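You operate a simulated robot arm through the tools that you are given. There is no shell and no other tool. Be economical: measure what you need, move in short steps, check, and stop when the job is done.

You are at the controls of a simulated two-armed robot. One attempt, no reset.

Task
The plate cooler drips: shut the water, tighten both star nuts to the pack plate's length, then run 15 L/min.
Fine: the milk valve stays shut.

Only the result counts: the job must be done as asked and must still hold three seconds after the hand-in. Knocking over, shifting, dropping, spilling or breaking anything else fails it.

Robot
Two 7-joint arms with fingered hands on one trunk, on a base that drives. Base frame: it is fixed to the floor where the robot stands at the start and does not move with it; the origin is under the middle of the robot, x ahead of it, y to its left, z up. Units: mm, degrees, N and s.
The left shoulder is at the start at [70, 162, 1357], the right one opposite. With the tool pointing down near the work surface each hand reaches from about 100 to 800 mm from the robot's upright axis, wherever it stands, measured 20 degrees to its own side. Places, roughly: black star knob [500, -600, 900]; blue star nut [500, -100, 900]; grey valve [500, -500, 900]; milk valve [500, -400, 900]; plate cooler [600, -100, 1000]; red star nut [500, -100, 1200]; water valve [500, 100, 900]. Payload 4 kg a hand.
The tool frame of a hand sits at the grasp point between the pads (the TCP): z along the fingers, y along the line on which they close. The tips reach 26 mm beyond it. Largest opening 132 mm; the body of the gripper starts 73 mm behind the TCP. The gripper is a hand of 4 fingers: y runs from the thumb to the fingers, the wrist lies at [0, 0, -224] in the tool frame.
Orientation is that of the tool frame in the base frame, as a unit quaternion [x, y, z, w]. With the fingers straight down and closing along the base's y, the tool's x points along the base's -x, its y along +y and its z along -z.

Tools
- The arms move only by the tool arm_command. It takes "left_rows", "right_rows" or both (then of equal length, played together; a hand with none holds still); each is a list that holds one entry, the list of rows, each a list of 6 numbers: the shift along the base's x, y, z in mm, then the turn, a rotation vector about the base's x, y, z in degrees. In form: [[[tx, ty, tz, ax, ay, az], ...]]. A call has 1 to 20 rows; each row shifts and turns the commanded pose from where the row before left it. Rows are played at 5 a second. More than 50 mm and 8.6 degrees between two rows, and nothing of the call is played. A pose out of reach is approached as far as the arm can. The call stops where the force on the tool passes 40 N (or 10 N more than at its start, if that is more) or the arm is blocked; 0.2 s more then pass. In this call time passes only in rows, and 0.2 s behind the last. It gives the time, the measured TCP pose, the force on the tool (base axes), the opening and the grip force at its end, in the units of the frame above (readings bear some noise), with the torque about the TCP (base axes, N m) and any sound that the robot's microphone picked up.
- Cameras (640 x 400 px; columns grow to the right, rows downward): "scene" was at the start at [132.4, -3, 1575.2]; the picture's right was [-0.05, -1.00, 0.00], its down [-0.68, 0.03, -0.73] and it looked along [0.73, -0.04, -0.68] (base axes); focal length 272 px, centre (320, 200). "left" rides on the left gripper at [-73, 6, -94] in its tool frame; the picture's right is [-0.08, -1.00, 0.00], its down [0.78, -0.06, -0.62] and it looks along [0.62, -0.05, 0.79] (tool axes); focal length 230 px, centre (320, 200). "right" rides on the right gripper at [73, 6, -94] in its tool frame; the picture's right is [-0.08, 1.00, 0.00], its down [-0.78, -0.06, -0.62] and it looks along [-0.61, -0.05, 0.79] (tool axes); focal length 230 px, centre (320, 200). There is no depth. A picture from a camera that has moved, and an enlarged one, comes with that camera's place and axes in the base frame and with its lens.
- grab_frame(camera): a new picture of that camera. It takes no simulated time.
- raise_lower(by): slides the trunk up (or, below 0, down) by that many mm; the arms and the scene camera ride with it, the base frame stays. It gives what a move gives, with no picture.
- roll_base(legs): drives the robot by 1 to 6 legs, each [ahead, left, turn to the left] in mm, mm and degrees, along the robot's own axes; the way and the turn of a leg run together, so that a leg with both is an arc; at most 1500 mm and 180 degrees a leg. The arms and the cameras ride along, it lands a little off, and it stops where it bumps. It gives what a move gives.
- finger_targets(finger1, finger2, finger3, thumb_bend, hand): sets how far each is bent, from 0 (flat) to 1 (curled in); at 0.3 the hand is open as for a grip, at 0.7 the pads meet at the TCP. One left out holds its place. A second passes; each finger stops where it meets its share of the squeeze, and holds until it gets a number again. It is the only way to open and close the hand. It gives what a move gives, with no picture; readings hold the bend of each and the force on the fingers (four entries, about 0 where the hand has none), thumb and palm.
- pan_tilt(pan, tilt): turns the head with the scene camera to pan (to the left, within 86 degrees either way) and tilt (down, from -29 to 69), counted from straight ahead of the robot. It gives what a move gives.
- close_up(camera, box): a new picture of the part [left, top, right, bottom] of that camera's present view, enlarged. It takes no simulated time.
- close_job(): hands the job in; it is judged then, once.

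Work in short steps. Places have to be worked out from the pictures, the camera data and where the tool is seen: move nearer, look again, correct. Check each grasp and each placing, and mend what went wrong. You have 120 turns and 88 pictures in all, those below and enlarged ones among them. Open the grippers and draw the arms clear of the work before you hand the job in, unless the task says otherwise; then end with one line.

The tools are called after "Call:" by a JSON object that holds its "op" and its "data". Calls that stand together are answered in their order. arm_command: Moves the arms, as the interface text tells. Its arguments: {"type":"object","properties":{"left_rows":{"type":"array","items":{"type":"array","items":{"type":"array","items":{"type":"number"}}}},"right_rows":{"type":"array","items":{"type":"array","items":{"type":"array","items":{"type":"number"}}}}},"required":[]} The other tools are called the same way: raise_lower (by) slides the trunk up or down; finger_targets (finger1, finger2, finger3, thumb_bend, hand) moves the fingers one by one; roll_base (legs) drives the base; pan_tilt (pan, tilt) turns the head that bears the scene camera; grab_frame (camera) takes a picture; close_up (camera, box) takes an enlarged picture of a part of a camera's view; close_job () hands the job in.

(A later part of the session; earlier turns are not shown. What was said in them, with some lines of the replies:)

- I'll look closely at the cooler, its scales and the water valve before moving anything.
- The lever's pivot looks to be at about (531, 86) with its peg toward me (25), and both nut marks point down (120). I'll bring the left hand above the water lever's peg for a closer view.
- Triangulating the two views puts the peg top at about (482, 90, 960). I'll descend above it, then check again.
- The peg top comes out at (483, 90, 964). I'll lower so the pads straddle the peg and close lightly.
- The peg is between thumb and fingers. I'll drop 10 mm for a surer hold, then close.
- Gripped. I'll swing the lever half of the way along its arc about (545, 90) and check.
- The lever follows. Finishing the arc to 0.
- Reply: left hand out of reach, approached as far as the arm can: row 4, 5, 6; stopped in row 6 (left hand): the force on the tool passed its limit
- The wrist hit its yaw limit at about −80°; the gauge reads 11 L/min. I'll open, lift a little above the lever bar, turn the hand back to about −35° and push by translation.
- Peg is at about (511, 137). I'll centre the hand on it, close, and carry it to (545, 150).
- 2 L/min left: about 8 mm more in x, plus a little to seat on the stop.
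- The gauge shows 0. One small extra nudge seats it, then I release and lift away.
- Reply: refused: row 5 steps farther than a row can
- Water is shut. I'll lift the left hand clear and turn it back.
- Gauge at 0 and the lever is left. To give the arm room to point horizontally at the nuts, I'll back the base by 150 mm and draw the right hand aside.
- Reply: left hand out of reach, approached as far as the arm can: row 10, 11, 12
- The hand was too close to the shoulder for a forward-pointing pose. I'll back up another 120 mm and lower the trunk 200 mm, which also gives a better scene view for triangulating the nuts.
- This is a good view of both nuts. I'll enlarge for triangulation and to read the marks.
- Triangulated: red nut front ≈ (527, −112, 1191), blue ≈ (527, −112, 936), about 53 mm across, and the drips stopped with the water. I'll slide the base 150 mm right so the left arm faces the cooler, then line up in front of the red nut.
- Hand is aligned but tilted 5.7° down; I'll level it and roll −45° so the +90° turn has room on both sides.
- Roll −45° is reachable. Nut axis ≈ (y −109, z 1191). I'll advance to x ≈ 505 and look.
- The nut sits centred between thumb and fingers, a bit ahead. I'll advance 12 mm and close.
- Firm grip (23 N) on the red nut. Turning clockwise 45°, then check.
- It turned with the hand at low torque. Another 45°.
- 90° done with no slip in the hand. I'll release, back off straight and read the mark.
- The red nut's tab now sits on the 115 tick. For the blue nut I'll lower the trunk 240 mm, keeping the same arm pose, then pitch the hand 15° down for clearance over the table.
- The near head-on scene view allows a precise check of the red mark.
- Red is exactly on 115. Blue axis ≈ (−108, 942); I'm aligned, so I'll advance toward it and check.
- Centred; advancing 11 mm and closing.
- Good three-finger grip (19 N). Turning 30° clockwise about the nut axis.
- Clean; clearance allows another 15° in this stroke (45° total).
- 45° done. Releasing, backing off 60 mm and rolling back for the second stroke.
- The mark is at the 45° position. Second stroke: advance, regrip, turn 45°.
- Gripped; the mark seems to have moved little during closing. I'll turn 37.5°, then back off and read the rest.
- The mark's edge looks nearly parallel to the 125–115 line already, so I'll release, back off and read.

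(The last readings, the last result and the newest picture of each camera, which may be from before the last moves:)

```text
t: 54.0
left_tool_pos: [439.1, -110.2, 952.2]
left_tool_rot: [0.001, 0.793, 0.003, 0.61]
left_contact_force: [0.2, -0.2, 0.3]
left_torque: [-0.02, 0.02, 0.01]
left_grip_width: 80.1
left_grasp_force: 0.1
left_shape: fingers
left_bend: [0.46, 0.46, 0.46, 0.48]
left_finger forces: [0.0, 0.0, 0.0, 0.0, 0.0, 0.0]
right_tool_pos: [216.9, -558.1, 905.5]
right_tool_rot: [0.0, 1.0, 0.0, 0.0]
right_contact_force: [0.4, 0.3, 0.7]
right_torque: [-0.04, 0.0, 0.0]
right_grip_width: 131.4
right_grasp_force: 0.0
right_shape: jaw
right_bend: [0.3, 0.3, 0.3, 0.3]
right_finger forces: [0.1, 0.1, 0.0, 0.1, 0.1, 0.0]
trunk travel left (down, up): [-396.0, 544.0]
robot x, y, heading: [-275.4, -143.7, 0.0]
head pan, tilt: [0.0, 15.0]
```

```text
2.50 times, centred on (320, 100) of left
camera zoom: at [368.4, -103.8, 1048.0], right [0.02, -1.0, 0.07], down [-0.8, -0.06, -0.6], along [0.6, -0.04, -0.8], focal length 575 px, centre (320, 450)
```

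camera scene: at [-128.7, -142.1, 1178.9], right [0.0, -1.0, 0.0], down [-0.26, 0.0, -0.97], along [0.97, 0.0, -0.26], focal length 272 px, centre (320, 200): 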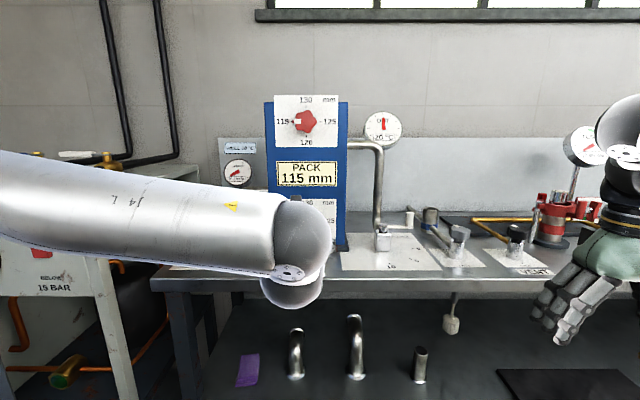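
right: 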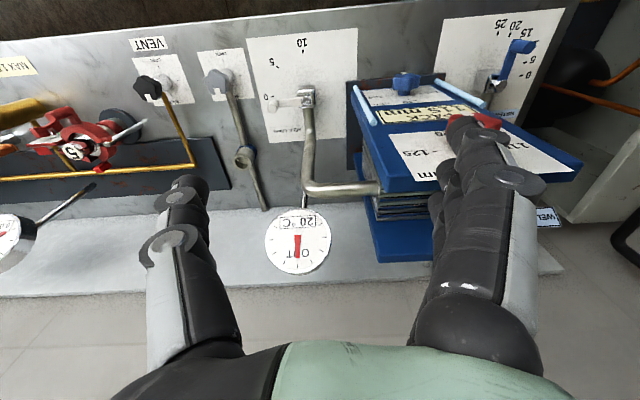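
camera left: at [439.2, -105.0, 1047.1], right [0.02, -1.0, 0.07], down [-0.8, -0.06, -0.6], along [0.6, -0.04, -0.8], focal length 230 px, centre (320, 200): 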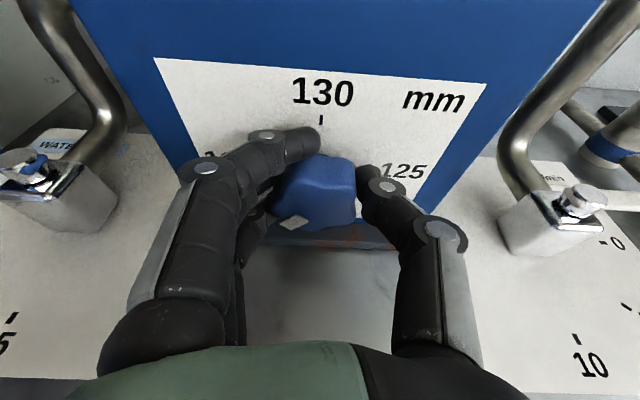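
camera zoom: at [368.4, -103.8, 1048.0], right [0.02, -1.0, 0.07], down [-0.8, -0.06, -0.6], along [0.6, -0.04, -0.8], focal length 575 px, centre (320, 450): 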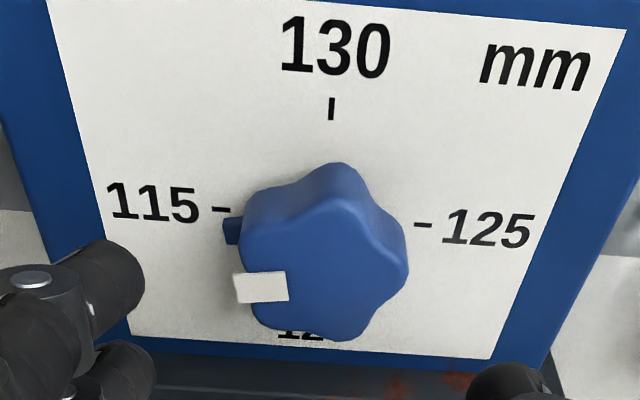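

The tab is slightly below the 115 tick. I'll move the arm aside for a head-on scene reading.

Call:
{"op": "arm_command", "data": {"left_rows": [[[-40, 10, 0, 0, 0, 0], [-10, 45, 0, 0, 0, 0], [0, 50, 0, 0, 0, 0], [0, 50, 0, 0, 0, 0]]]}}

Call:
{"op": "close_up", "data": {"camera": "scene", "box": [266, 190, 346, 250]}}

```text
t: 55.0
left_tool_pos: [389.0, 49.1, 951.3]
left_tool_rot: [0.002, 0.793, 0.003, 0.61]
left_contact_force: [0.4, -0.6, -0.2]
left_torque: [-0.03, 0.03, -0.01]
left_grip_width: 79.9
left_grasp_force: 0.0
left_shape: fingers
left_bend: [0.46, 0.46, 0.46, 0.48]
left_finger forces: [0.1, 0.1, 0.0, 0.1, 0.0, 0.1]
right_tool_pos: [216.4, -557.2, 907.7]
right_tool_rot: [-0.001, 1.0, -0.001, 0.0]
right_contact_force: [0.5, 0.0, 0.1]
right_torque: [-0.04, -0.02, 0.01]
right_grip_width: 131.7
right_grasp_force: 0.0
right_shape: jaw
right_bend: [0.3, 0.3, 0.3, 0.3]
right_finger forces: [0.0, 0.0, 0.0, 0.0, 0.0, 0.0]
trunk travel left (down, up): [-396.0, 544.0]
robot x, y, heading: [-273.0, -144.1, -0.1]
head pan, tilt: [0.0, 15.0]
```

```text
6.67 times, centred on (306, 220) of scene
camera zoom: at [-129.0, -140.0, 1179.1], right [0.0, -1.0, 0.0], down [-0.26, 0.0, -0.97], along [0.97, 0.0, -0.26], focal length 1812 px, centre (413, 67)
```

zoom: 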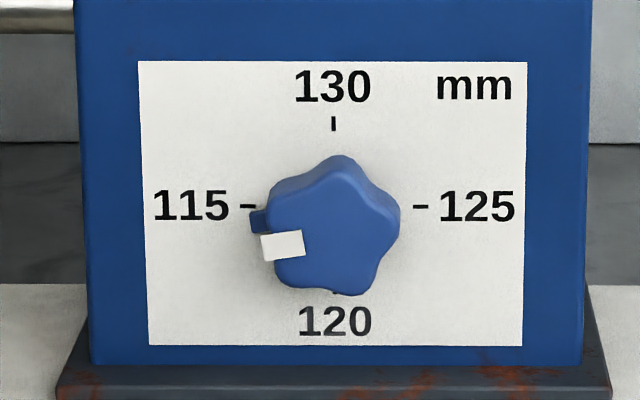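

About 9° short. I'll go back, regrip, and turn 9° more.

Call:
{"op": "arm_command", "data": {"left_rows": [[[0, -50, 0, 0, 0, 0], [0, -50, 0, 0, 0, 0], [10, -45, 0, 0, 0, 0], [40, -13, 0, 0, 0, 0], [35, -1, 0, 0, 0, 0], [25, 0, 0, 0, 0, 0], [10, 0, 0, 0, 0, 0]]]}}

Call:
{"op": "finger_targets", "data": {"hand": "left", "finger1": 0.72, "finger2": 0.72, "finger3": 0.72, "thumb_bend": 0.72}}

Call:
{"op": "close_up", "data": {"camera": "left", "box": [220, 100, 420, 260]}}

```text
t: 56.6
left_tool_pos: [509.2, -112.4, 952.1]
left_tool_rot: [0.003, 0.793, 0.004, 0.609]
left_contact_force: [-2.3, -0.7, -1.2]
left_torque: [0.0, 0.02, 0.05]
left_grip_width: 80.6
left_grasp_force: 0.5
left_shape: fingers
left_bend: [0.46, 0.46, 0.46, 0.48]
left_finger forces: [1.4, 0.1, 0.0, 0.1, 0.0, 0.0]
right_tool_pos: [215.6, -559.1, 906.5]
right_tool_rot: [0.0, 1.0, 0.0, 0.0]
right_contact_force: [0.8, -0.1, 0.2]
right_torque: [0.01, -0.01, -0.03]
right_grip_width: 132.1
right_grasp_force: 0.1
right_shape: jaw
right_bend: [0.3, 0.3, 0.3, 0.3]
right_finger forces: [0.0, 0.1, 0.0, 0.0, 0.0, 0.0]
trunk travel left (down, up): [-396.0, 544.0]
robot x, y, heading: [-272.6, -145.7, -0.1]
head pan, tilt: [0.0, 15.0]
```

```text
t: 57.6
left_tool_pos: [510.0, -110.8, 952.1]
left_tool_rot: [0.002, 0.792, 0.004, 0.61]
left_contact_force: [1.2, 0.8, 1.5]
left_torque: [0.01, -0.05, 0.12]
left_grip_width: 28.0
left_grasp_force: 18.1
left_shape: fingers
left_bend: [0.71, 0.56, 0.59, 0.63]
left_finger forces: [2.4, 8.0, 8.4, 0.1, 17.9, 0.0]
right_tool_pos: [216.1, -559.0, 906.3]
right_tool_rot: [-0.001, 1.0, 0.0, 0.0]
right_contact_force: [-0.9, 1.0, -0.4]
right_torque: [-0.05, 0.03, -0.03]
right_grip_width: 131.6
right_grasp_force: 0.1
right_shape: jaw
right_bend: [0.3, 0.3, 0.3, 0.3]
right_finger forces: [0.0, 0.1, 0.0, 0.0, 0.0, 0.1]
trunk travel left (down, up): [-396.0, 544.0]
robot x, y, heading: [-273.3, -145.2, 0.1]
head pan, tilt: [0.0, 15.0]
```

```text
2.50 times, centred on (320, 180) of left
camera zoom: at [438.7, -104.8, 1047.4], right [0.02, -1.0, 0.07], down [-0.8, -0.06, -0.6], along [0.6, -0.04, -0.8], focal length 575 px, centre (320, 250)
```

zoom: 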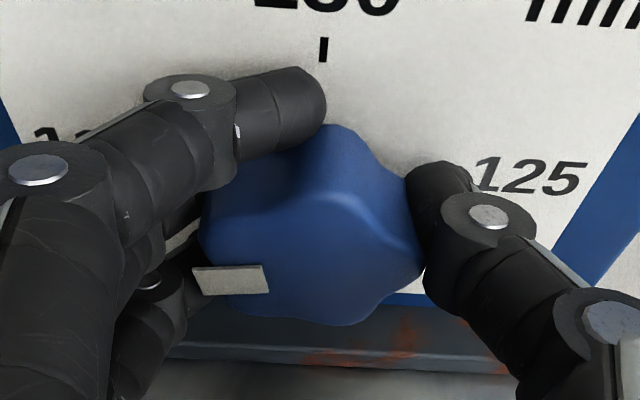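

Mark unchanged by the grip. Turning 9°.

Call:
{"op": "arm_command", "data": {"left_rows": [[[0, -0.7, 0, 4.5, 0, 0], [0, -0.7, 0, 4.5, 0, 0]]]}}

Call:
{"op": "finger_targets", "data": {"hand": "left", "finger1": 0.46, "finger2": 0.46, "finger3": 0.46, "thumb_bend": 0.48}}

Call:
{"op": "arm_command", "data": {"left_rows": [[[-30, 0, 0, 0, 0, 0], [-30, 0, 0, 0, 0, 0], [-10, 1, 0, -7.5, 0, 0], [-40, 10, 0, -1.5, 0, 0], [-10, 45, 0, 0, 0, 0], [0, 50, 0, 0, 0, 0], [0, 50, 0, 0, 0, 0]]]}}

Call:
{"op": "close_up", "data": {"camera": "scene", "box": [266, 190, 346, 250]}}

```text
t: 58.2
left_tool_pos: [508.1, -112.8, 952.7]
left_tool_rot: [0.049, 0.79, 0.069, 0.607]
left_contact_force: [2.0, 2.9, -0.5]
left_torque: [-0.01, 0.0, 0.15]
left_grip_width: 27.9
left_grasp_force: 18.8
left_shape: fingers
left_bend: [0.71, 0.56, 0.59, 0.64]
left_finger forces: [2.5, 8.2, 10.1, 0.0, 16.4, 0.1]
right_tool_pos: [215.8, -557.9, 906.0]
right_tool_rot: [0.0, 1.0, 0.0, -0.001]
right_contact_force: [-0.8, -0.1, -0.9]
right_torque: [-0.01, -0.01, -0.02]
right_grip_width: 131.7
right_grasp_force: 0.0
right_shape: jaw
right_bend: [0.3, 0.3, 0.3, 0.3]
right_finger forces: [0.0, 0.1, 0.1, 0.0, 0.0, 0.1]
trunk travel left (down, up): [-396.0, 544.0]
robot x, y, heading: [-268.9, -144.1, 0.2]
head pan, tilt: [0.0, 15.0]
```

```text
t: 59.2
left_tool_pos: [509.2, -114.0, 951.3]
left_tool_rot: [0.049, 0.79, 0.067, 0.608]
left_contact_force: [-0.8, 0.0, 0.9]
left_torque: [0.02, -0.04, 0.03]
left_grip_width: 79.9
left_grasp_force: 0.9
left_shape: fingers
left_bend: [0.46, 0.46, 0.46, 0.48]
left_finger forces: [0.6, 0.0, 0.0, 0.0, 0.1, 0.0]
right_tool_pos: [216.5, -558.2, 905.4]
right_tool_rot: [-0.001, 1.0, 0.0, 0.001]
right_contact_force: [-0.1, -0.4, 1.1]
right_torque: [0.01, -0.02, 0.0]
right_grip_width: 131.8
right_grasp_force: 0.1
right_shape: jaw
right_bend: [0.3, 0.3, 0.3, 0.3]
right_finger forces: [0.0, 0.0, 0.0, 0.0, 0.0, 0.0]
trunk travel left (down, up): [-396.0, 544.0]
robot x, y, heading: [-273.7, -142.3, -0.1]
head pan, tilt: [0.0, 15.0]
```

```text
t: 60.8
left_tool_pos: [391.0, 41.3, 951.8]
left_tool_rot: [0.001, 0.793, 0.004, 0.61]
left_contact_force: [0.1, -0.1, -0.4]
left_torque: [0.02, 0.03, -0.03]
left_grip_width: 79.7
left_grasp_force: 0.1
left_shape: fingers
left_bend: [0.46, 0.46, 0.46, 0.48]
left_finger forces: [0.0, 0.0, 0.1, 0.0, 0.1, 0.1]
right_tool_pos: [215.4, -556.9, 906.1]
right_tool_rot: [-0.001, 1.0, -0.001, -0.001]
right_contact_force: [0.9, -1.0, 0.4]
right_torque: [-0.03, 0.01, 0.02]
right_grip_width: 131.7
right_grasp_force: 0.0
right_shape: jaw
right_bend: [0.3, 0.3, 0.3, 0.3]
right_finger forces: [0.1, 0.0, 0.0, 0.1, 0.0, 0.0]
trunk travel left (down, up): [-396.0, 544.0]
robot x, y, heading: [-273.6, -143.4, 0.1]
head pan, tilt: [0.0, 15.0]
```

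```text
6.67 times, centred on (306, 220) of scene
camera zoom: at [-129.0, -139.9, 1179.1], right [0.0, -1.0, 0.0], down [-0.26, 0.0, -0.97], along [0.97, 0.0, -0.26], focal length 1812 px, centre (413, 67)
```

zoom: 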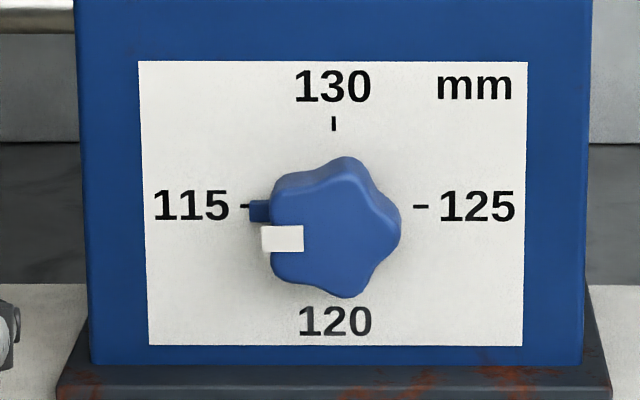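

Both nuts are exactly on 115. Now I'll raise the trunk, turn the left hand to point down again, and drive back to the starting place for the water lever.

Call:
{"op": "raise_lower", "data": {"by": 440}}

Call:
{"op": "arm_command", "data": {"left_rows": [[[-10, 10, 0, 0, 7.5, 0], [-10, 10, 0, 0, 7.5, 0], [-20, 10, 0, 0, 7.5, 0], [-20, 10, 0, 0, 7.5, 0], [-20, 0, 0, 0, 7.5, 0], [-20, 0, 0, 0, 7.5, 0], [-20, 0, 0, 0, 7.5, 0], [-20, 0, 0, 0, 7.5, 0], [-20, 0, 0, 0, 7.5, 0], [-20, 0, 0, 0, 7.5, 0]]]}}

Call:
{"op": "pan_tilt", "data": {"pan": -2.9, "tilt": 42.9}}

```text
refused: 440 is not a number from -400 to 400
```

```text
t: 63.0
left_tool_pos: [209.8, 79.9, 952.9]
left_tool_rot: [0.004, 1.0, 0.003, 0.001]
left_contact_force: [-0.2, 0.4, 0.8]
left_torque: [0.0, 0.01, 0.02]
left_grip_width: 79.7
left_grasp_force: 0.1
left_shape: fingers
left_bend: [0.46, 0.46, 0.46, 0.48]
left_finger forces: [0.0, 0.0, 0.0, 0.0, 0.1, 0.1]
right_tool_pos: [216.6, -560.0, 904.8]
right_tool_rot: [-0.001, 1.0, 0.001, 0.0]
right_contact_force: [0.6, 0.3, -0.4]
right_torque: [0.04, 0.01, 0.01]
right_grip_width: 131.9
right_grasp_force: 0.2
right_shape: jaw
right_bend: [0.3, 0.3, 0.3, 0.3]
right_finger forces: [0.1, 0.0, 0.0, 0.0, 0.0, 0.0]
trunk travel left (down, up): [-396.0, 544.0]
robot x, y, heading: [-272.7, -146.3, 0.0]
head pan, tilt: [0.0, 15.0]
```

```text
t: 63.9
left_tool_pos: [210.0, 79.6, 953.9]
left_tool_rot: [0.005, 1.0, 0.004, 0.001]
left_contact_force: [0.3, 0.3, -0.8]
left_torque: [-0.01, 0.0, 0.01]
left_grip_width: 80.0
left_grasp_force: 0.0
left_shape: fingers
left_bend: [0.46, 0.46, 0.46, 0.48]
left_finger forces: [0.0, 0.1, 0.0, 0.0, 0.0, 0.1]
right_tool_pos: [215.9, -559.8, 905.6]
right_tool_rot: [-0.001, 1.0, 0.0, 0.0]
right_contact_force: [-0.2, -0.1, -1.0]
right_torque: [0.0, 0.03, -0.03]
right_grip_width: 131.9
right_grasp_force: 0.1
right_shape: jaw
right_bend: [0.3, 0.3, 0.3, 0.3]
right_finger forces: [0.0, 0.0, 0.0, 0.1, 0.0, 0.0]
trunk travel left (down, up): [-396.0, 544.0]
robot x, y, heading: [-272.0, -143.2, 0.1]
head pan, tilt: [-2.9, 42.9]
```

The rise was over the 400 limit, but the hand turn went safely in front of the table. Raising in two steps, then driving back.

Call:
{"op": "raise_lower", "data": {"by": 240}}

Call:
{"op": "raise_lower", "data": {"by": 200}}

Call:
{"op": "roll_base", "data": {"legs": [[270, 145, 0]]}}

Call:
{"op": "grab_frame", "data": {"camera": "scene"}}

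```text
t: 66.4
left_tool_pos: [208.7, 80.8, 1193.5]
left_tool_rot: [0.005, 1.0, 0.003, 0.001]
left_contact_force: [0.6, -0.3, -0.8]
left_torque: [0.04, 0.0, 0.0]
left_grip_width: 79.7
left_grasp_force: 0.1
left_shape: fingers
left_bend: [0.46, 0.46, 0.46, 0.48]
left_finger forces: [0.0, 0.1, 0.2, 0.0, 0.0, 0.0]
right_tool_pos: [215.2, -559.2, 1146.1]
right_tool_rot: [0.0, 1.0, 0.0, 0.001]
right_contact_force: [-0.7, 0.6, 0.2]
right_torque: [0.01, -0.02, -0.01]
right_grip_width: 131.5
right_grasp_force: 0.1
right_shape: jaw
right_bend: [0.3, 0.3, 0.3, 0.3]
right_finger forces: [0.0, 0.0, 0.1, 0.0, 0.1, 0.0]
trunk travel left (down, up): [-636.0, 304.0]
robot x, y, heading: [-271.5, -143.3, 0.3]
head pan, tilt: [-2.9, 42.9]
```

```text
t: 68.6
left_tool_pos: [209.0, 79.8, 1393.7]
left_tool_rot: [0.004, 1.0, 0.003, 0.001]
left_contact_force: [-0.2, 0.4, 1.0]
left_torque: [-0.03, -0.04, -0.02]
left_grip_width: 80.2
left_grasp_force: 0.1
left_shape: fingers
left_bend: [0.46, 0.46, 0.46, 0.48]
left_finger forces: [0.1, 0.0, 0.0, 0.0, 0.1, 0.0]
right_tool_pos: [215.8, -558.4, 1345.9]
right_tool_rot: [-0.001, 1.0, -0.001, 0.0]
right_contact_force: [-0.1, -0.2, 0.5]
right_torque: [-0.02, 0.0, 0.02]
right_grip_width: 131.7
right_grasp_force: 0.0
right_shape: jaw
right_bend: [0.3, 0.3, 0.3, 0.3]
right_finger forces: [0.0, 0.0, 0.0, 0.1, 0.1, 0.0]
trunk travel left (down, up): [-836.0, 104.0]
robot x, y, heading: [-271.5, -142.8, 0.1]
head pan, tilt: [-2.9, 42.9]
```

```text
t: 70.7
left_tool_pos: [478.5, 223.8, 1394.4]
left_tool_rot: [0.006, 1.0, 0.004, 0.002]
left_contact_force: [-0.5, -0.7, -0.5]
left_torque: [-0.02, -0.05, 0.02]
left_grip_width: 79.9
left_grasp_force: 0.1
left_shape: fingers
left_bend: [0.46, 0.46, 0.46, 0.48]
left_finger forces: [0.0, 0.1, 0.1, 0.1, 0.0, 0.0]
right_tool_pos: [482.4, -415.8, 1346.4]
right_tool_rot: [0.0, 1.0, 0.001, 0.001]
right_contact_force: [-0.8, 0.6, 0.5]
right_torque: [0.02, 0.0, 0.0]
right_grip_width: 132.0
right_grasp_force: 0.0
right_shape: jaw
right_bend: [0.3, 0.3, 0.3, 0.3]
right_finger forces: [0.0, 0.0, 0.0, 0.1, 0.1, 0.1]
trunk travel left (down, up): [-836.0, 104.0]
robot x, y, heading: [0.8, 6.6, 0.2]
head pan, tilt: [-2.9, 42.9]
```

```text
33 pictures are left
camera scene: at [128.6, -2.2, 1575.5], right [-0.05, -1.0, 0.0], down [-0.68, 0.04, -0.73], along [0.73, -0.04, -0.68], focal length 272 px, centre (320, 200)
```

scene: 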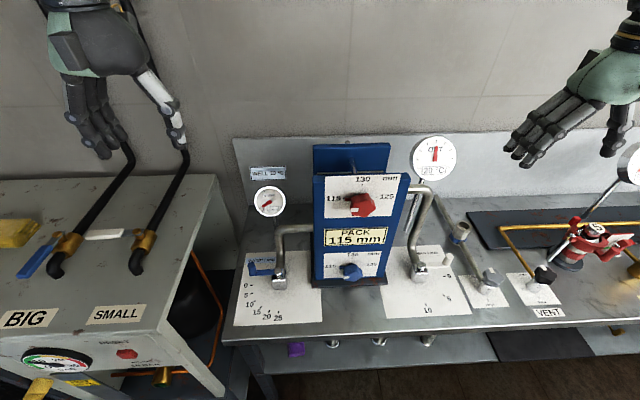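

Driving back went well. Bringing the left hand over the lever peg at about (553, 150) with the earlier yaw.

Call:
{"op": "arm_command", "data": {"left_rows": [[[8, -10, -40, 0, 0, -7.5], [8, -10, -40, 0, 0, -7.5], [8, -10, -40, 0, 0, -7.5], [8, -10, -40, 0, 0, -7.5], [8, -10, -40, 0, 0, -7.5], [8, -10, -40, 0, 0, -7.5], [8, -10, -40, 0, 0, -5], [10, -4, -40, 0, 0, 0], [8, 0, -20, 0, 0, 0]]]}}

Call:
{"op": "grab_frame", "data": {"camera": "left"}}

```text
t: 72.7
left_tool_pos: [555.6, 151.7, 1053.3]
left_tool_rot: [0.428, 0.904, 0.001, 0.002]
left_contact_force: [0.3, -0.2, -0.3]
left_torque: [-0.03, -0.01, 0.0]
left_grip_width: 79.9
left_grasp_force: 0.0
left_shape: fingers
left_bend: [0.46, 0.46, 0.46, 0.48]
left_finger forces: [0.0, 0.0, 0.1, 0.0, 0.1, 0.0]
right_tool_pos: [486.7, -415.3, 1346.9]
right_tool_rot: [0.0, 1.0, 0.0, -0.001]
right_contact_force: [0.2, -0.3, 0.2]
right_torque: [0.04, 0.02, 0.0]
right_grip_width: 131.9
right_grasp_force: 0.0
right_shape: jaw
right_bend: [0.3, 0.3, 0.3, 0.3]
right_finger forces: [0.0, 0.0, 0.0, 0.0, 0.0, 0.1]
trunk travel left (down, up): [-836.0, 104.0]
robot x, y, heading: [2.0, 1.8, 0.1]
head pan, tilt: [-2.9, 42.9]
```

```text
32 pictures are left
camera left: at [605.6, 99.4, 1148.2], right [-0.72, -0.69, -0.01], down [-0.55, 0.57, 0.61], along [-0.42, 0.45, -0.79], focal length 230 px, centre (320, 200)
```

left: 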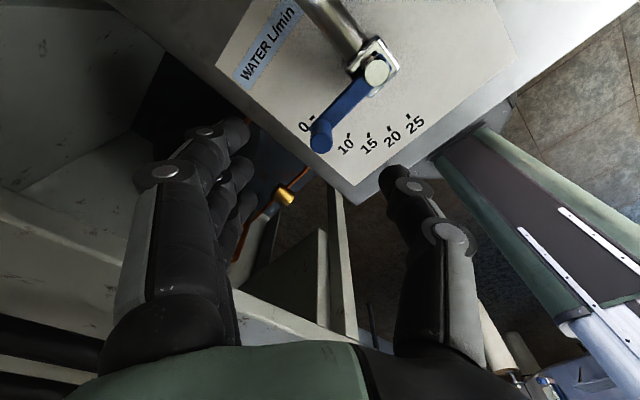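

Peg at about (550, 159), pivot (551, 91), radius ≈ 66. Descending and gripping.

Call:
{"op": "arm_command", "data": {"left_rows": [[[-4, 6, -45, 0, 0, 0], [0, 0, -44, 0, 0, 0]]]}}

Call:
{"op": "finger_targets", "data": {"hand": "left", "finger1": 0.72, "finger2": 0.72, "finger3": 0.72, "thumb_bend": 0.72}}

Call:
{"op": "grab_frame", "data": {"camera": "left"}}

```text
t: 73.2
left_tool_pos: [549.8, 158.4, 963.7]
left_tool_rot: [0.427, 0.904, 0.003, 0.001]
left_contact_force: [0.3, 0.3, 0.1]
left_torque: [-0.05, 0.02, 0.01]
left_grip_width: 80.0
left_grasp_force: 0.0
left_shape: fingers
left_bend: [0.46, 0.46, 0.46, 0.48]
left_finger forces: [0.1, 0.0, 0.1, 0.1, 0.1, 0.1]
right_tool_pos: [486.8, -414.4, 1346.9]
right_tool_rot: [0.0, 1.0, 0.0, -0.001]
right_contact_force: [0.5, -0.2, -0.2]
right_torque: [-0.02, 0.0, 0.01]
right_grip_width: 131.6
right_grasp_force: 0.1
right_shape: jaw
right_bend: [0.3, 0.3, 0.3, 0.3]
right_finger forces: [0.0, 0.1, 0.0, 0.0, 0.0, 0.0]
trunk travel left (down, up): [-836.0, 104.0]
robot x, y, heading: [1.1, 2.6, 0.3]
head pan, tilt: [-2.9, 42.9]
```

```text
t: 74.2
left_tool_pos: [547.6, 158.2, 966.2]
left_tool_rot: [0.429, 0.903, 0.003, 0.001]
left_contact_force: [-4.7, -4.4, -4.5]
left_torque: [-0.06, 0.05, -0.01]
left_grip_width: 17.3
left_grasp_force: 7.0
left_shape: fingers
left_bend: [0.72, 0.68, 0.72, 0.67]
left_finger forces: [0.0, 4.4, 0.1, 0.1, 9.6, 0.1]
right_tool_pos: [485.2, -414.8, 1345.6]
right_tool_rot: [0.0, 1.0, 0.001, -0.001]
right_contact_force: [-0.1, 0.0, 0.3]
right_torque: [0.02, 0.0, 0.04]
right_grip_width: 131.5
right_grasp_force: 0.0
right_shape: jaw
right_bend: [0.3, 0.3, 0.3, 0.3]
right_finger forces: [0.1, 0.1, 0.0, 0.1, 0.0, 0.0]
trunk travel left (down, up): [-836.0, 104.0]
robot x, y, heading: [-1.9, 0.7, -0.1]
head pan, tilt: [-2.9, 42.9]
```

```text
31 pictures are left
camera left: at [599.5, 105.6, 1059.7], right [-0.72, -0.69, -0.01], down [-0.55, 0.57, 0.62], along [-0.42, 0.45, -0.79], focal length 230 px, centre (320, 200)
```

left: 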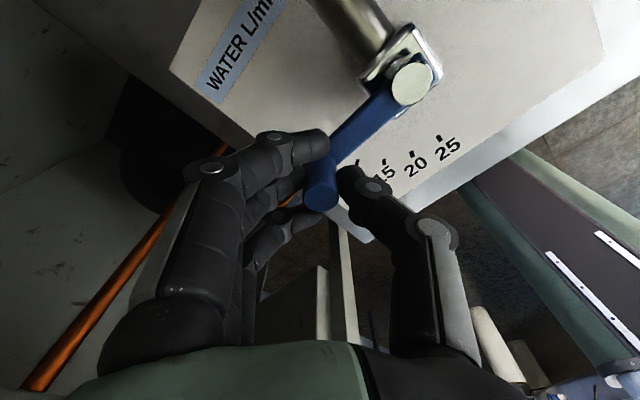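

Gripped. Swinging back along the arc to about 45° (≈12.5 L/min), then read the gauge.

Call:
{"op": "arm_command", "data": {"left_rows": [[[-10.5, -0.8, 0, 0, 0, 6], [-10.2, -2.5, 0, 0, 0, 6], [-9.7, -4, 0, 0, 0, 6], [-9, -5.5, 0, 0, 0, 6], [-8, -6.8, 0, 0, 0, 6]]]}}

Call:
{"op": "close_up", "data": {"camera": "scene", "box": [220, 160, 380, 260]}}

Call:
{"op": "grab_frame", "data": {"camera": "left"}}

```text
t: 75.5
left_tool_pos: [501.9, 138.3, 965.5]
left_tool_rot: [0.179, 0.984, 0.004, 0.0]
left_contact_force: [0.4, 2.3, -0.6]
left_torque: [0.07, -0.03, 0.11]
left_grip_width: 15.0
left_grasp_force: 8.1
left_shape: fingers
left_bend: [0.72, 0.68, 0.72, 0.69]
left_finger forces: [0.1, 9.0, 0.0, 0.0, 6.0, 0.0]
right_tool_pos: [486.2, -413.0, 1346.0]
right_tool_rot: [0.0, 1.0, 0.0, 0.0]
right_contact_force: [-0.6, 0.3, 0.5]
right_torque: [-0.01, 0.0, 0.02]
right_grip_width: 131.8
right_grasp_force: 0.1
right_shape: jaw
right_bend: [0.3, 0.3, 0.3, 0.3]
right_finger forces: [0.1, 0.0, 0.0, 0.0, 0.1, 0.0]
trunk travel left (down, up): [-836.0, 104.0]
robot x, y, heading: [-0.7, 2.6, 0.2]
head pan, tilt: [-2.9, 42.9]
```

```text
4.00 times, centred on (300, 210) of scene
camera zoom: at [131.3, -0.4, 1575.2], right [-0.05, -1.0, 0.0], down [-0.68, 0.03, -0.73], along [0.73, -0.04, -0.68], focal length 1087 px, centre (400, 160)
```

zoom: 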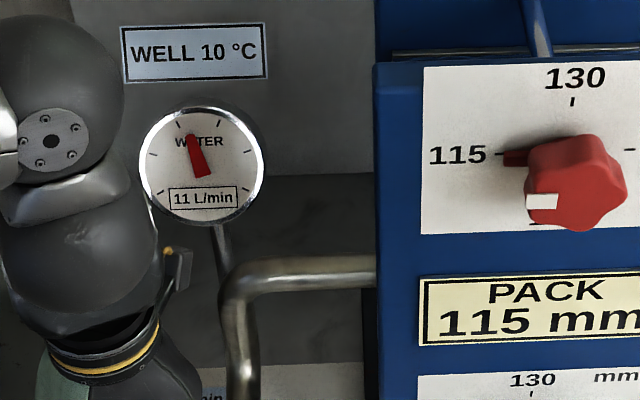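

```text
29 pictures are left
camera left: at [573.6, 119.6, 1059.0], right [-0.28, -0.96, -0.01], down [-0.76, 0.21, 0.62], along [-0.59, 0.18, -0.79], focal length 230 px, centre (320, 200)
```

left: 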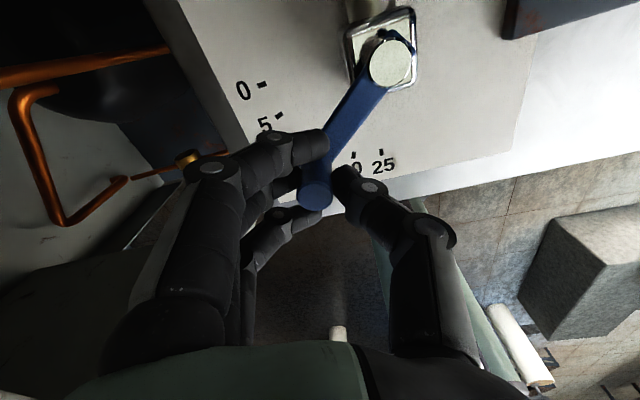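

11 L/min; about 14° more, i.e. roughly (−10, −13) mm.

Call:
{"op": "arm_command", "data": {"left_rows": [[[-5.5, -5.8, 0, 0, 0, 3], [-4.8, -6.5, 0, 0, 0, 3]]]}}

Call:
{"op": "close_up", "data": {"camera": "scene", "box": [240, 170, 300, 220]}}

Call:
{"op": "grab_frame", "data": {"camera": "left"}}

```text
t: 76.0
left_tool_pos: [491.3, 127.9, 965.0]
left_tool_rot: [0.126, 0.992, 0.003, 0.001]
left_contact_force: [-3.0, 4.7, 2.2]
left_torque: [0.17, 0.08, 0.1]
left_grip_width: 14.6
left_grasp_force: 7.4
left_shape: fingers
left_bend: [0.72, 0.68, 0.72, 0.69]
left_finger forces: [0.0, 9.9, 0.1, 0.0, 5.1, 0.0]
right_tool_pos: [483.8, -413.8, 1346.0]
right_tool_rot: [0.0, 1.0, 0.0, 0.0]
right_contact_force: [1.2, -0.4, 0.4]
right_torque: [-0.03, 0.01, -0.01]
right_grip_width: 131.8
right_grasp_force: 0.2
right_shape: jaw
right_bend: [0.3, 0.3, 0.3, 0.3]
right_finger forces: [0.0, 0.0, 0.1, 0.0, 0.1, 0.0]
trunk travel left (down, up): [-836.0, 104.0]
robot x, y, heading: [-2.3, 1.6, 0.1]
head pan, tilt: [-2.9, 42.9]
```

```text
8.00 times, centred on (270, 195) of scene
camera zoom: at [130.2, -0.3, 1575.3], right [-0.05, -1.0, 0.0], down [-0.68, 0.03, -0.73], along [0.73, -0.04, -0.68], focal length 2174 px, centre (720, 240)
```

zoom: 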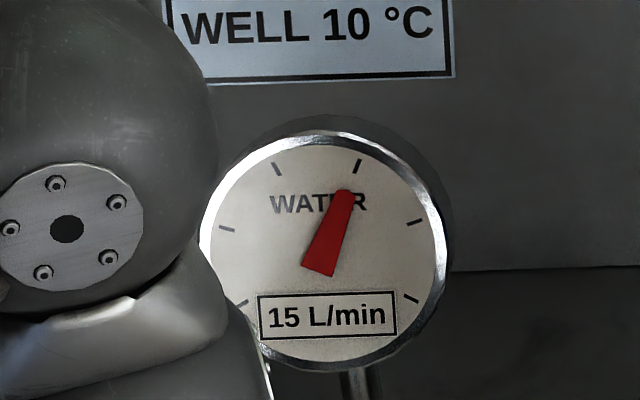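

```text
27 pictures are left
camera left: at [564.2, 114.7, 1058.9], right [-0.18, -0.98, -0.01], down [-0.78, 0.13, 0.62], along [-0.61, 0.11, -0.79], focal length 230 px, centre (320, 200)
```

left: 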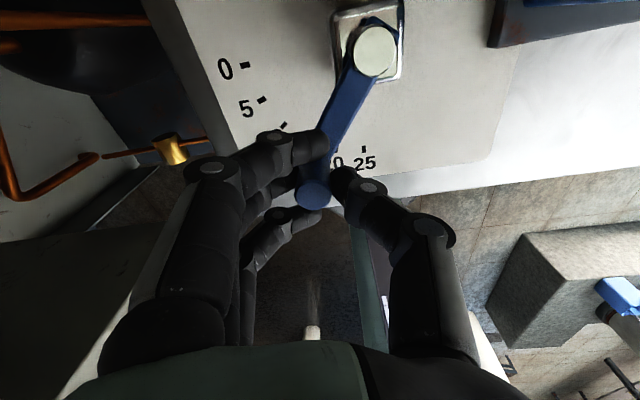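

The gauge reads 15 with the needle on its tick. Opening the hand and lifting straight up, then re-reading.

Call:
{"op": "finger_targets", "data": {"hand": "left", "finger1": 0.5, "finger2": 0.5, "finger3": 0.5, "thumb_bend": 0.5}}

Call:
{"op": "close_up", "data": {"camera": "scene", "box": [240, 170, 300, 220]}}

Call:
{"op": "arm_command", "data": {"left_rows": [[[0, 0, 30, 0, 0, 0], [0, 0, 45, 0, 0, 0], [0, 0, 45, 0, 0, 0], [-10, 10, 45, 0, 0, 0], [-20, 20, 40, 0, 0, 0], [-20, 20, 40, 0, 0, 0], [-20, 20, 40, 0, 0, 0], [-20, 20, 40, 0, 0, 0]]]}}

Call:
{"op": "finger_targets", "data": {"hand": "left", "finger1": 0.3, "finger2": 0.3, "finger3": 0.3, "thumb_bend": 0.3}}

Call:
{"op": "close_up", "data": {"camera": "scene", "box": [220, 140, 420, 330]}}

Call:
{"op": "close_up", "data": {"camera": "scene", "box": [240, 170, 300, 220]}}

Call:
{"op": "grab_frame", "data": {"camera": "scene"}}

```text
t: 77.0
left_tool_pos: [493.2, 124.2, 964.4]
left_tool_rot: [0.127, 0.992, 0.003, 0.001]
left_contact_force: [0.1, -0.4, 0.6]
left_torque: [-0.02, 0.0, 0.02]
left_grip_width: 70.0
left_grasp_force: 0.1
left_shape: fingers
left_bend: [0.5, 0.5, 0.5, 0.5]
left_finger forces: [0.0, 0.0, 0.1, 0.0, 0.0, 0.0]
right_tool_pos: [486.3, -414.4, 1346.2]
right_tool_rot: [0.0, 1.0, 0.0, 0.0]
right_contact_force: [0.0, 0.8, -0.4]
right_torque: [-0.03, -0.01, -0.01]
right_grip_width: 132.1
right_grasp_force: 0.1
right_shape: jaw
right_bend: [0.3, 0.3, 0.3, 0.3]
right_finger forces: [0.0, 0.1, 0.1, 0.0, 0.0, 0.0]
trunk travel left (down, up): [-836.0, 104.0]
robot x, y, heading: [-4.0, 6.2, -0.2]
head pan, tilt: [-2.9, 42.9]
```

```text
8.00 times, centred on (270, 195) of scene
camera zoom: at [131.5, -1.1, 1575.2], right [-0.05, -1.0, 0.0], down [-0.68, 0.03, -0.73], along [0.73, -0.04, -0.68], focal length 2174 px, centre (720, 240)
```

zoom: 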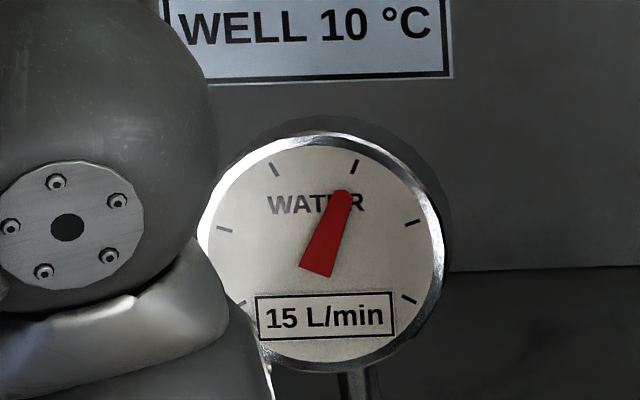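

```text
t: 78.8
left_tool_pos: [400.9, 216.9, 1291.6]
left_tool_rot: [0.127, 0.992, 0.003, 0.002]
left_contact_force: [-0.5, 0.1, -0.1]
left_torque: [0.01, 0.01, -0.01]
left_grip_width: 69.8
left_grasp_force: 0.1
left_shape: fingers
left_bend: [0.5, 0.5, 0.5, 0.5]
left_finger forces: [0.0, 0.1, 0.1, 0.1, 0.0, 0.1]
right_tool_pos: [481.8, -413.6, 1347.6]
right_tool_rot: [-0.001, 1.0, 0.0, 0.002]
right_contact_force: [0.0, -0.1, 0.8]
right_torque: [0.02, -0.03, 0.0]
right_grip_width: 131.8
right_grasp_force: 0.2
right_shape: jaw
right_bend: [0.3, 0.3, 0.3, 0.3]
right_finger forces: [0.0, 0.0, 0.0, 0.0, 0.1, 0.0]
trunk travel left (down, up): [-836.0, 104.0]
robot x, y, heading: [-0.5, 3.7, 0.0]
head pan, tilt: [-2.9, 42.9]
```

```text
t: 79.8
left_tool_pos: [404.8, 217.1, 1290.2]
left_tool_rot: [0.127, 0.992, 0.004, 0.001]
left_contact_force: [-0.7, 0.9, -0.3]
left_torque: [0.02, 0.02, 0.01]
left_grip_width: 135.8
left_grasp_force: 0.0
left_shape: fingers
left_bend: [0.3, 0.3, 0.3, 0.3]
left_finger forces: [0.0, 0.0, 0.0, 0.0, 0.1, 0.1]
right_tool_pos: [486.4, -414.3, 1345.8]
right_tool_rot: [0.0, 1.0, 0.0, -0.001]
right_contact_force: [-0.1, -0.3, 0.2]
right_torque: [0.03, -0.01, 0.0]
right_grip_width: 131.8
right_grasp_force: 0.1
right_shape: jaw
right_bend: [0.3, 0.3, 0.3, 0.3]
right_finger forces: [0.1, 0.1, 0.0, 0.0, 0.0, 0.0]
trunk travel left (down, up): [-836.0, 104.0]
robot x, y, heading: [-1.3, 4.7, -0.1]
head pan, tilt: [-2.9, 42.9]
```

```text
2.11 times, centred on (320, 235) of scene
camera zoom: at [131.9, -1.0, 1575.1], right [-0.05, -1.0, 0.0], down [-0.68, 0.03, -0.73], along [0.73, -0.04, -0.68], focal length 572 px, centre (320, 126)
```

zoom: 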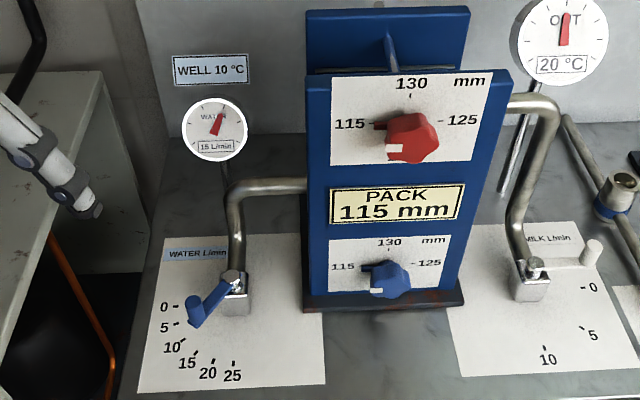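

```text
8.00 times, centred on (270, 195) of scene
camera zoom: at [131.9, -1.0, 1575.1], right [-0.05, -1.0, 0.0], down [-0.68, 0.03, -0.73], along [0.73, -0.04, -0.68], focal length 2174 px, centre (720, 240)
```

zoom: 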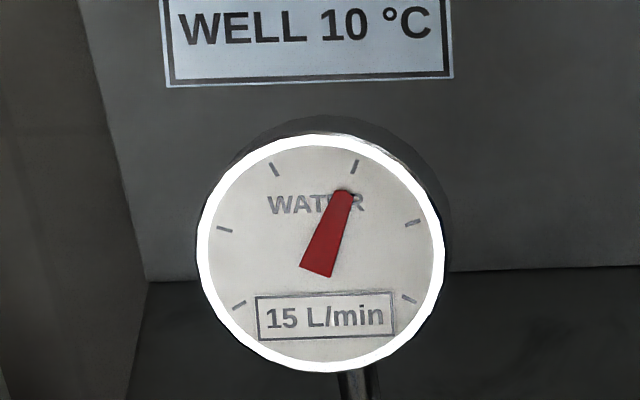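

```text
23 pictures are left
camera scene: at [131.9, -1.0, 1575.1], right [-0.05, -1.0, 0.0], down [-0.68, 0.03, -0.73], along [0.73, -0.04, -0.68], focal length 272 px, centre (320, 200)
```

scene: 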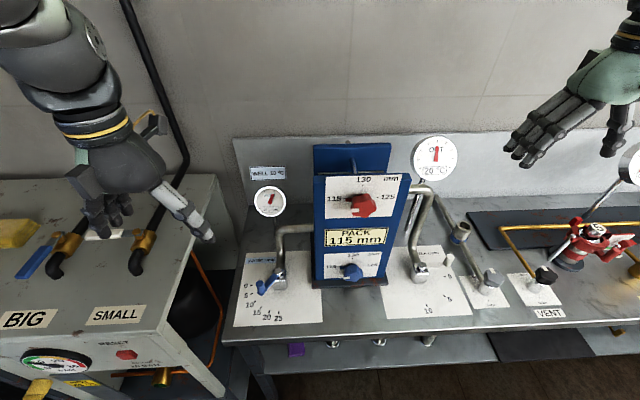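

Gauge holds at 15 L/min, both nuts are on 115, no drips, the milk valve is still at 0, and both hands are open and clear. Handing in.

Call:
{"op": "close_job", "data": {}}

```text
The job is handed in.
```

The cooler has stopped dripping: I shut the water, tightened both star nuts to 115 mm, and set the water running at 15 L/min, with the milk valve left shut throughout.
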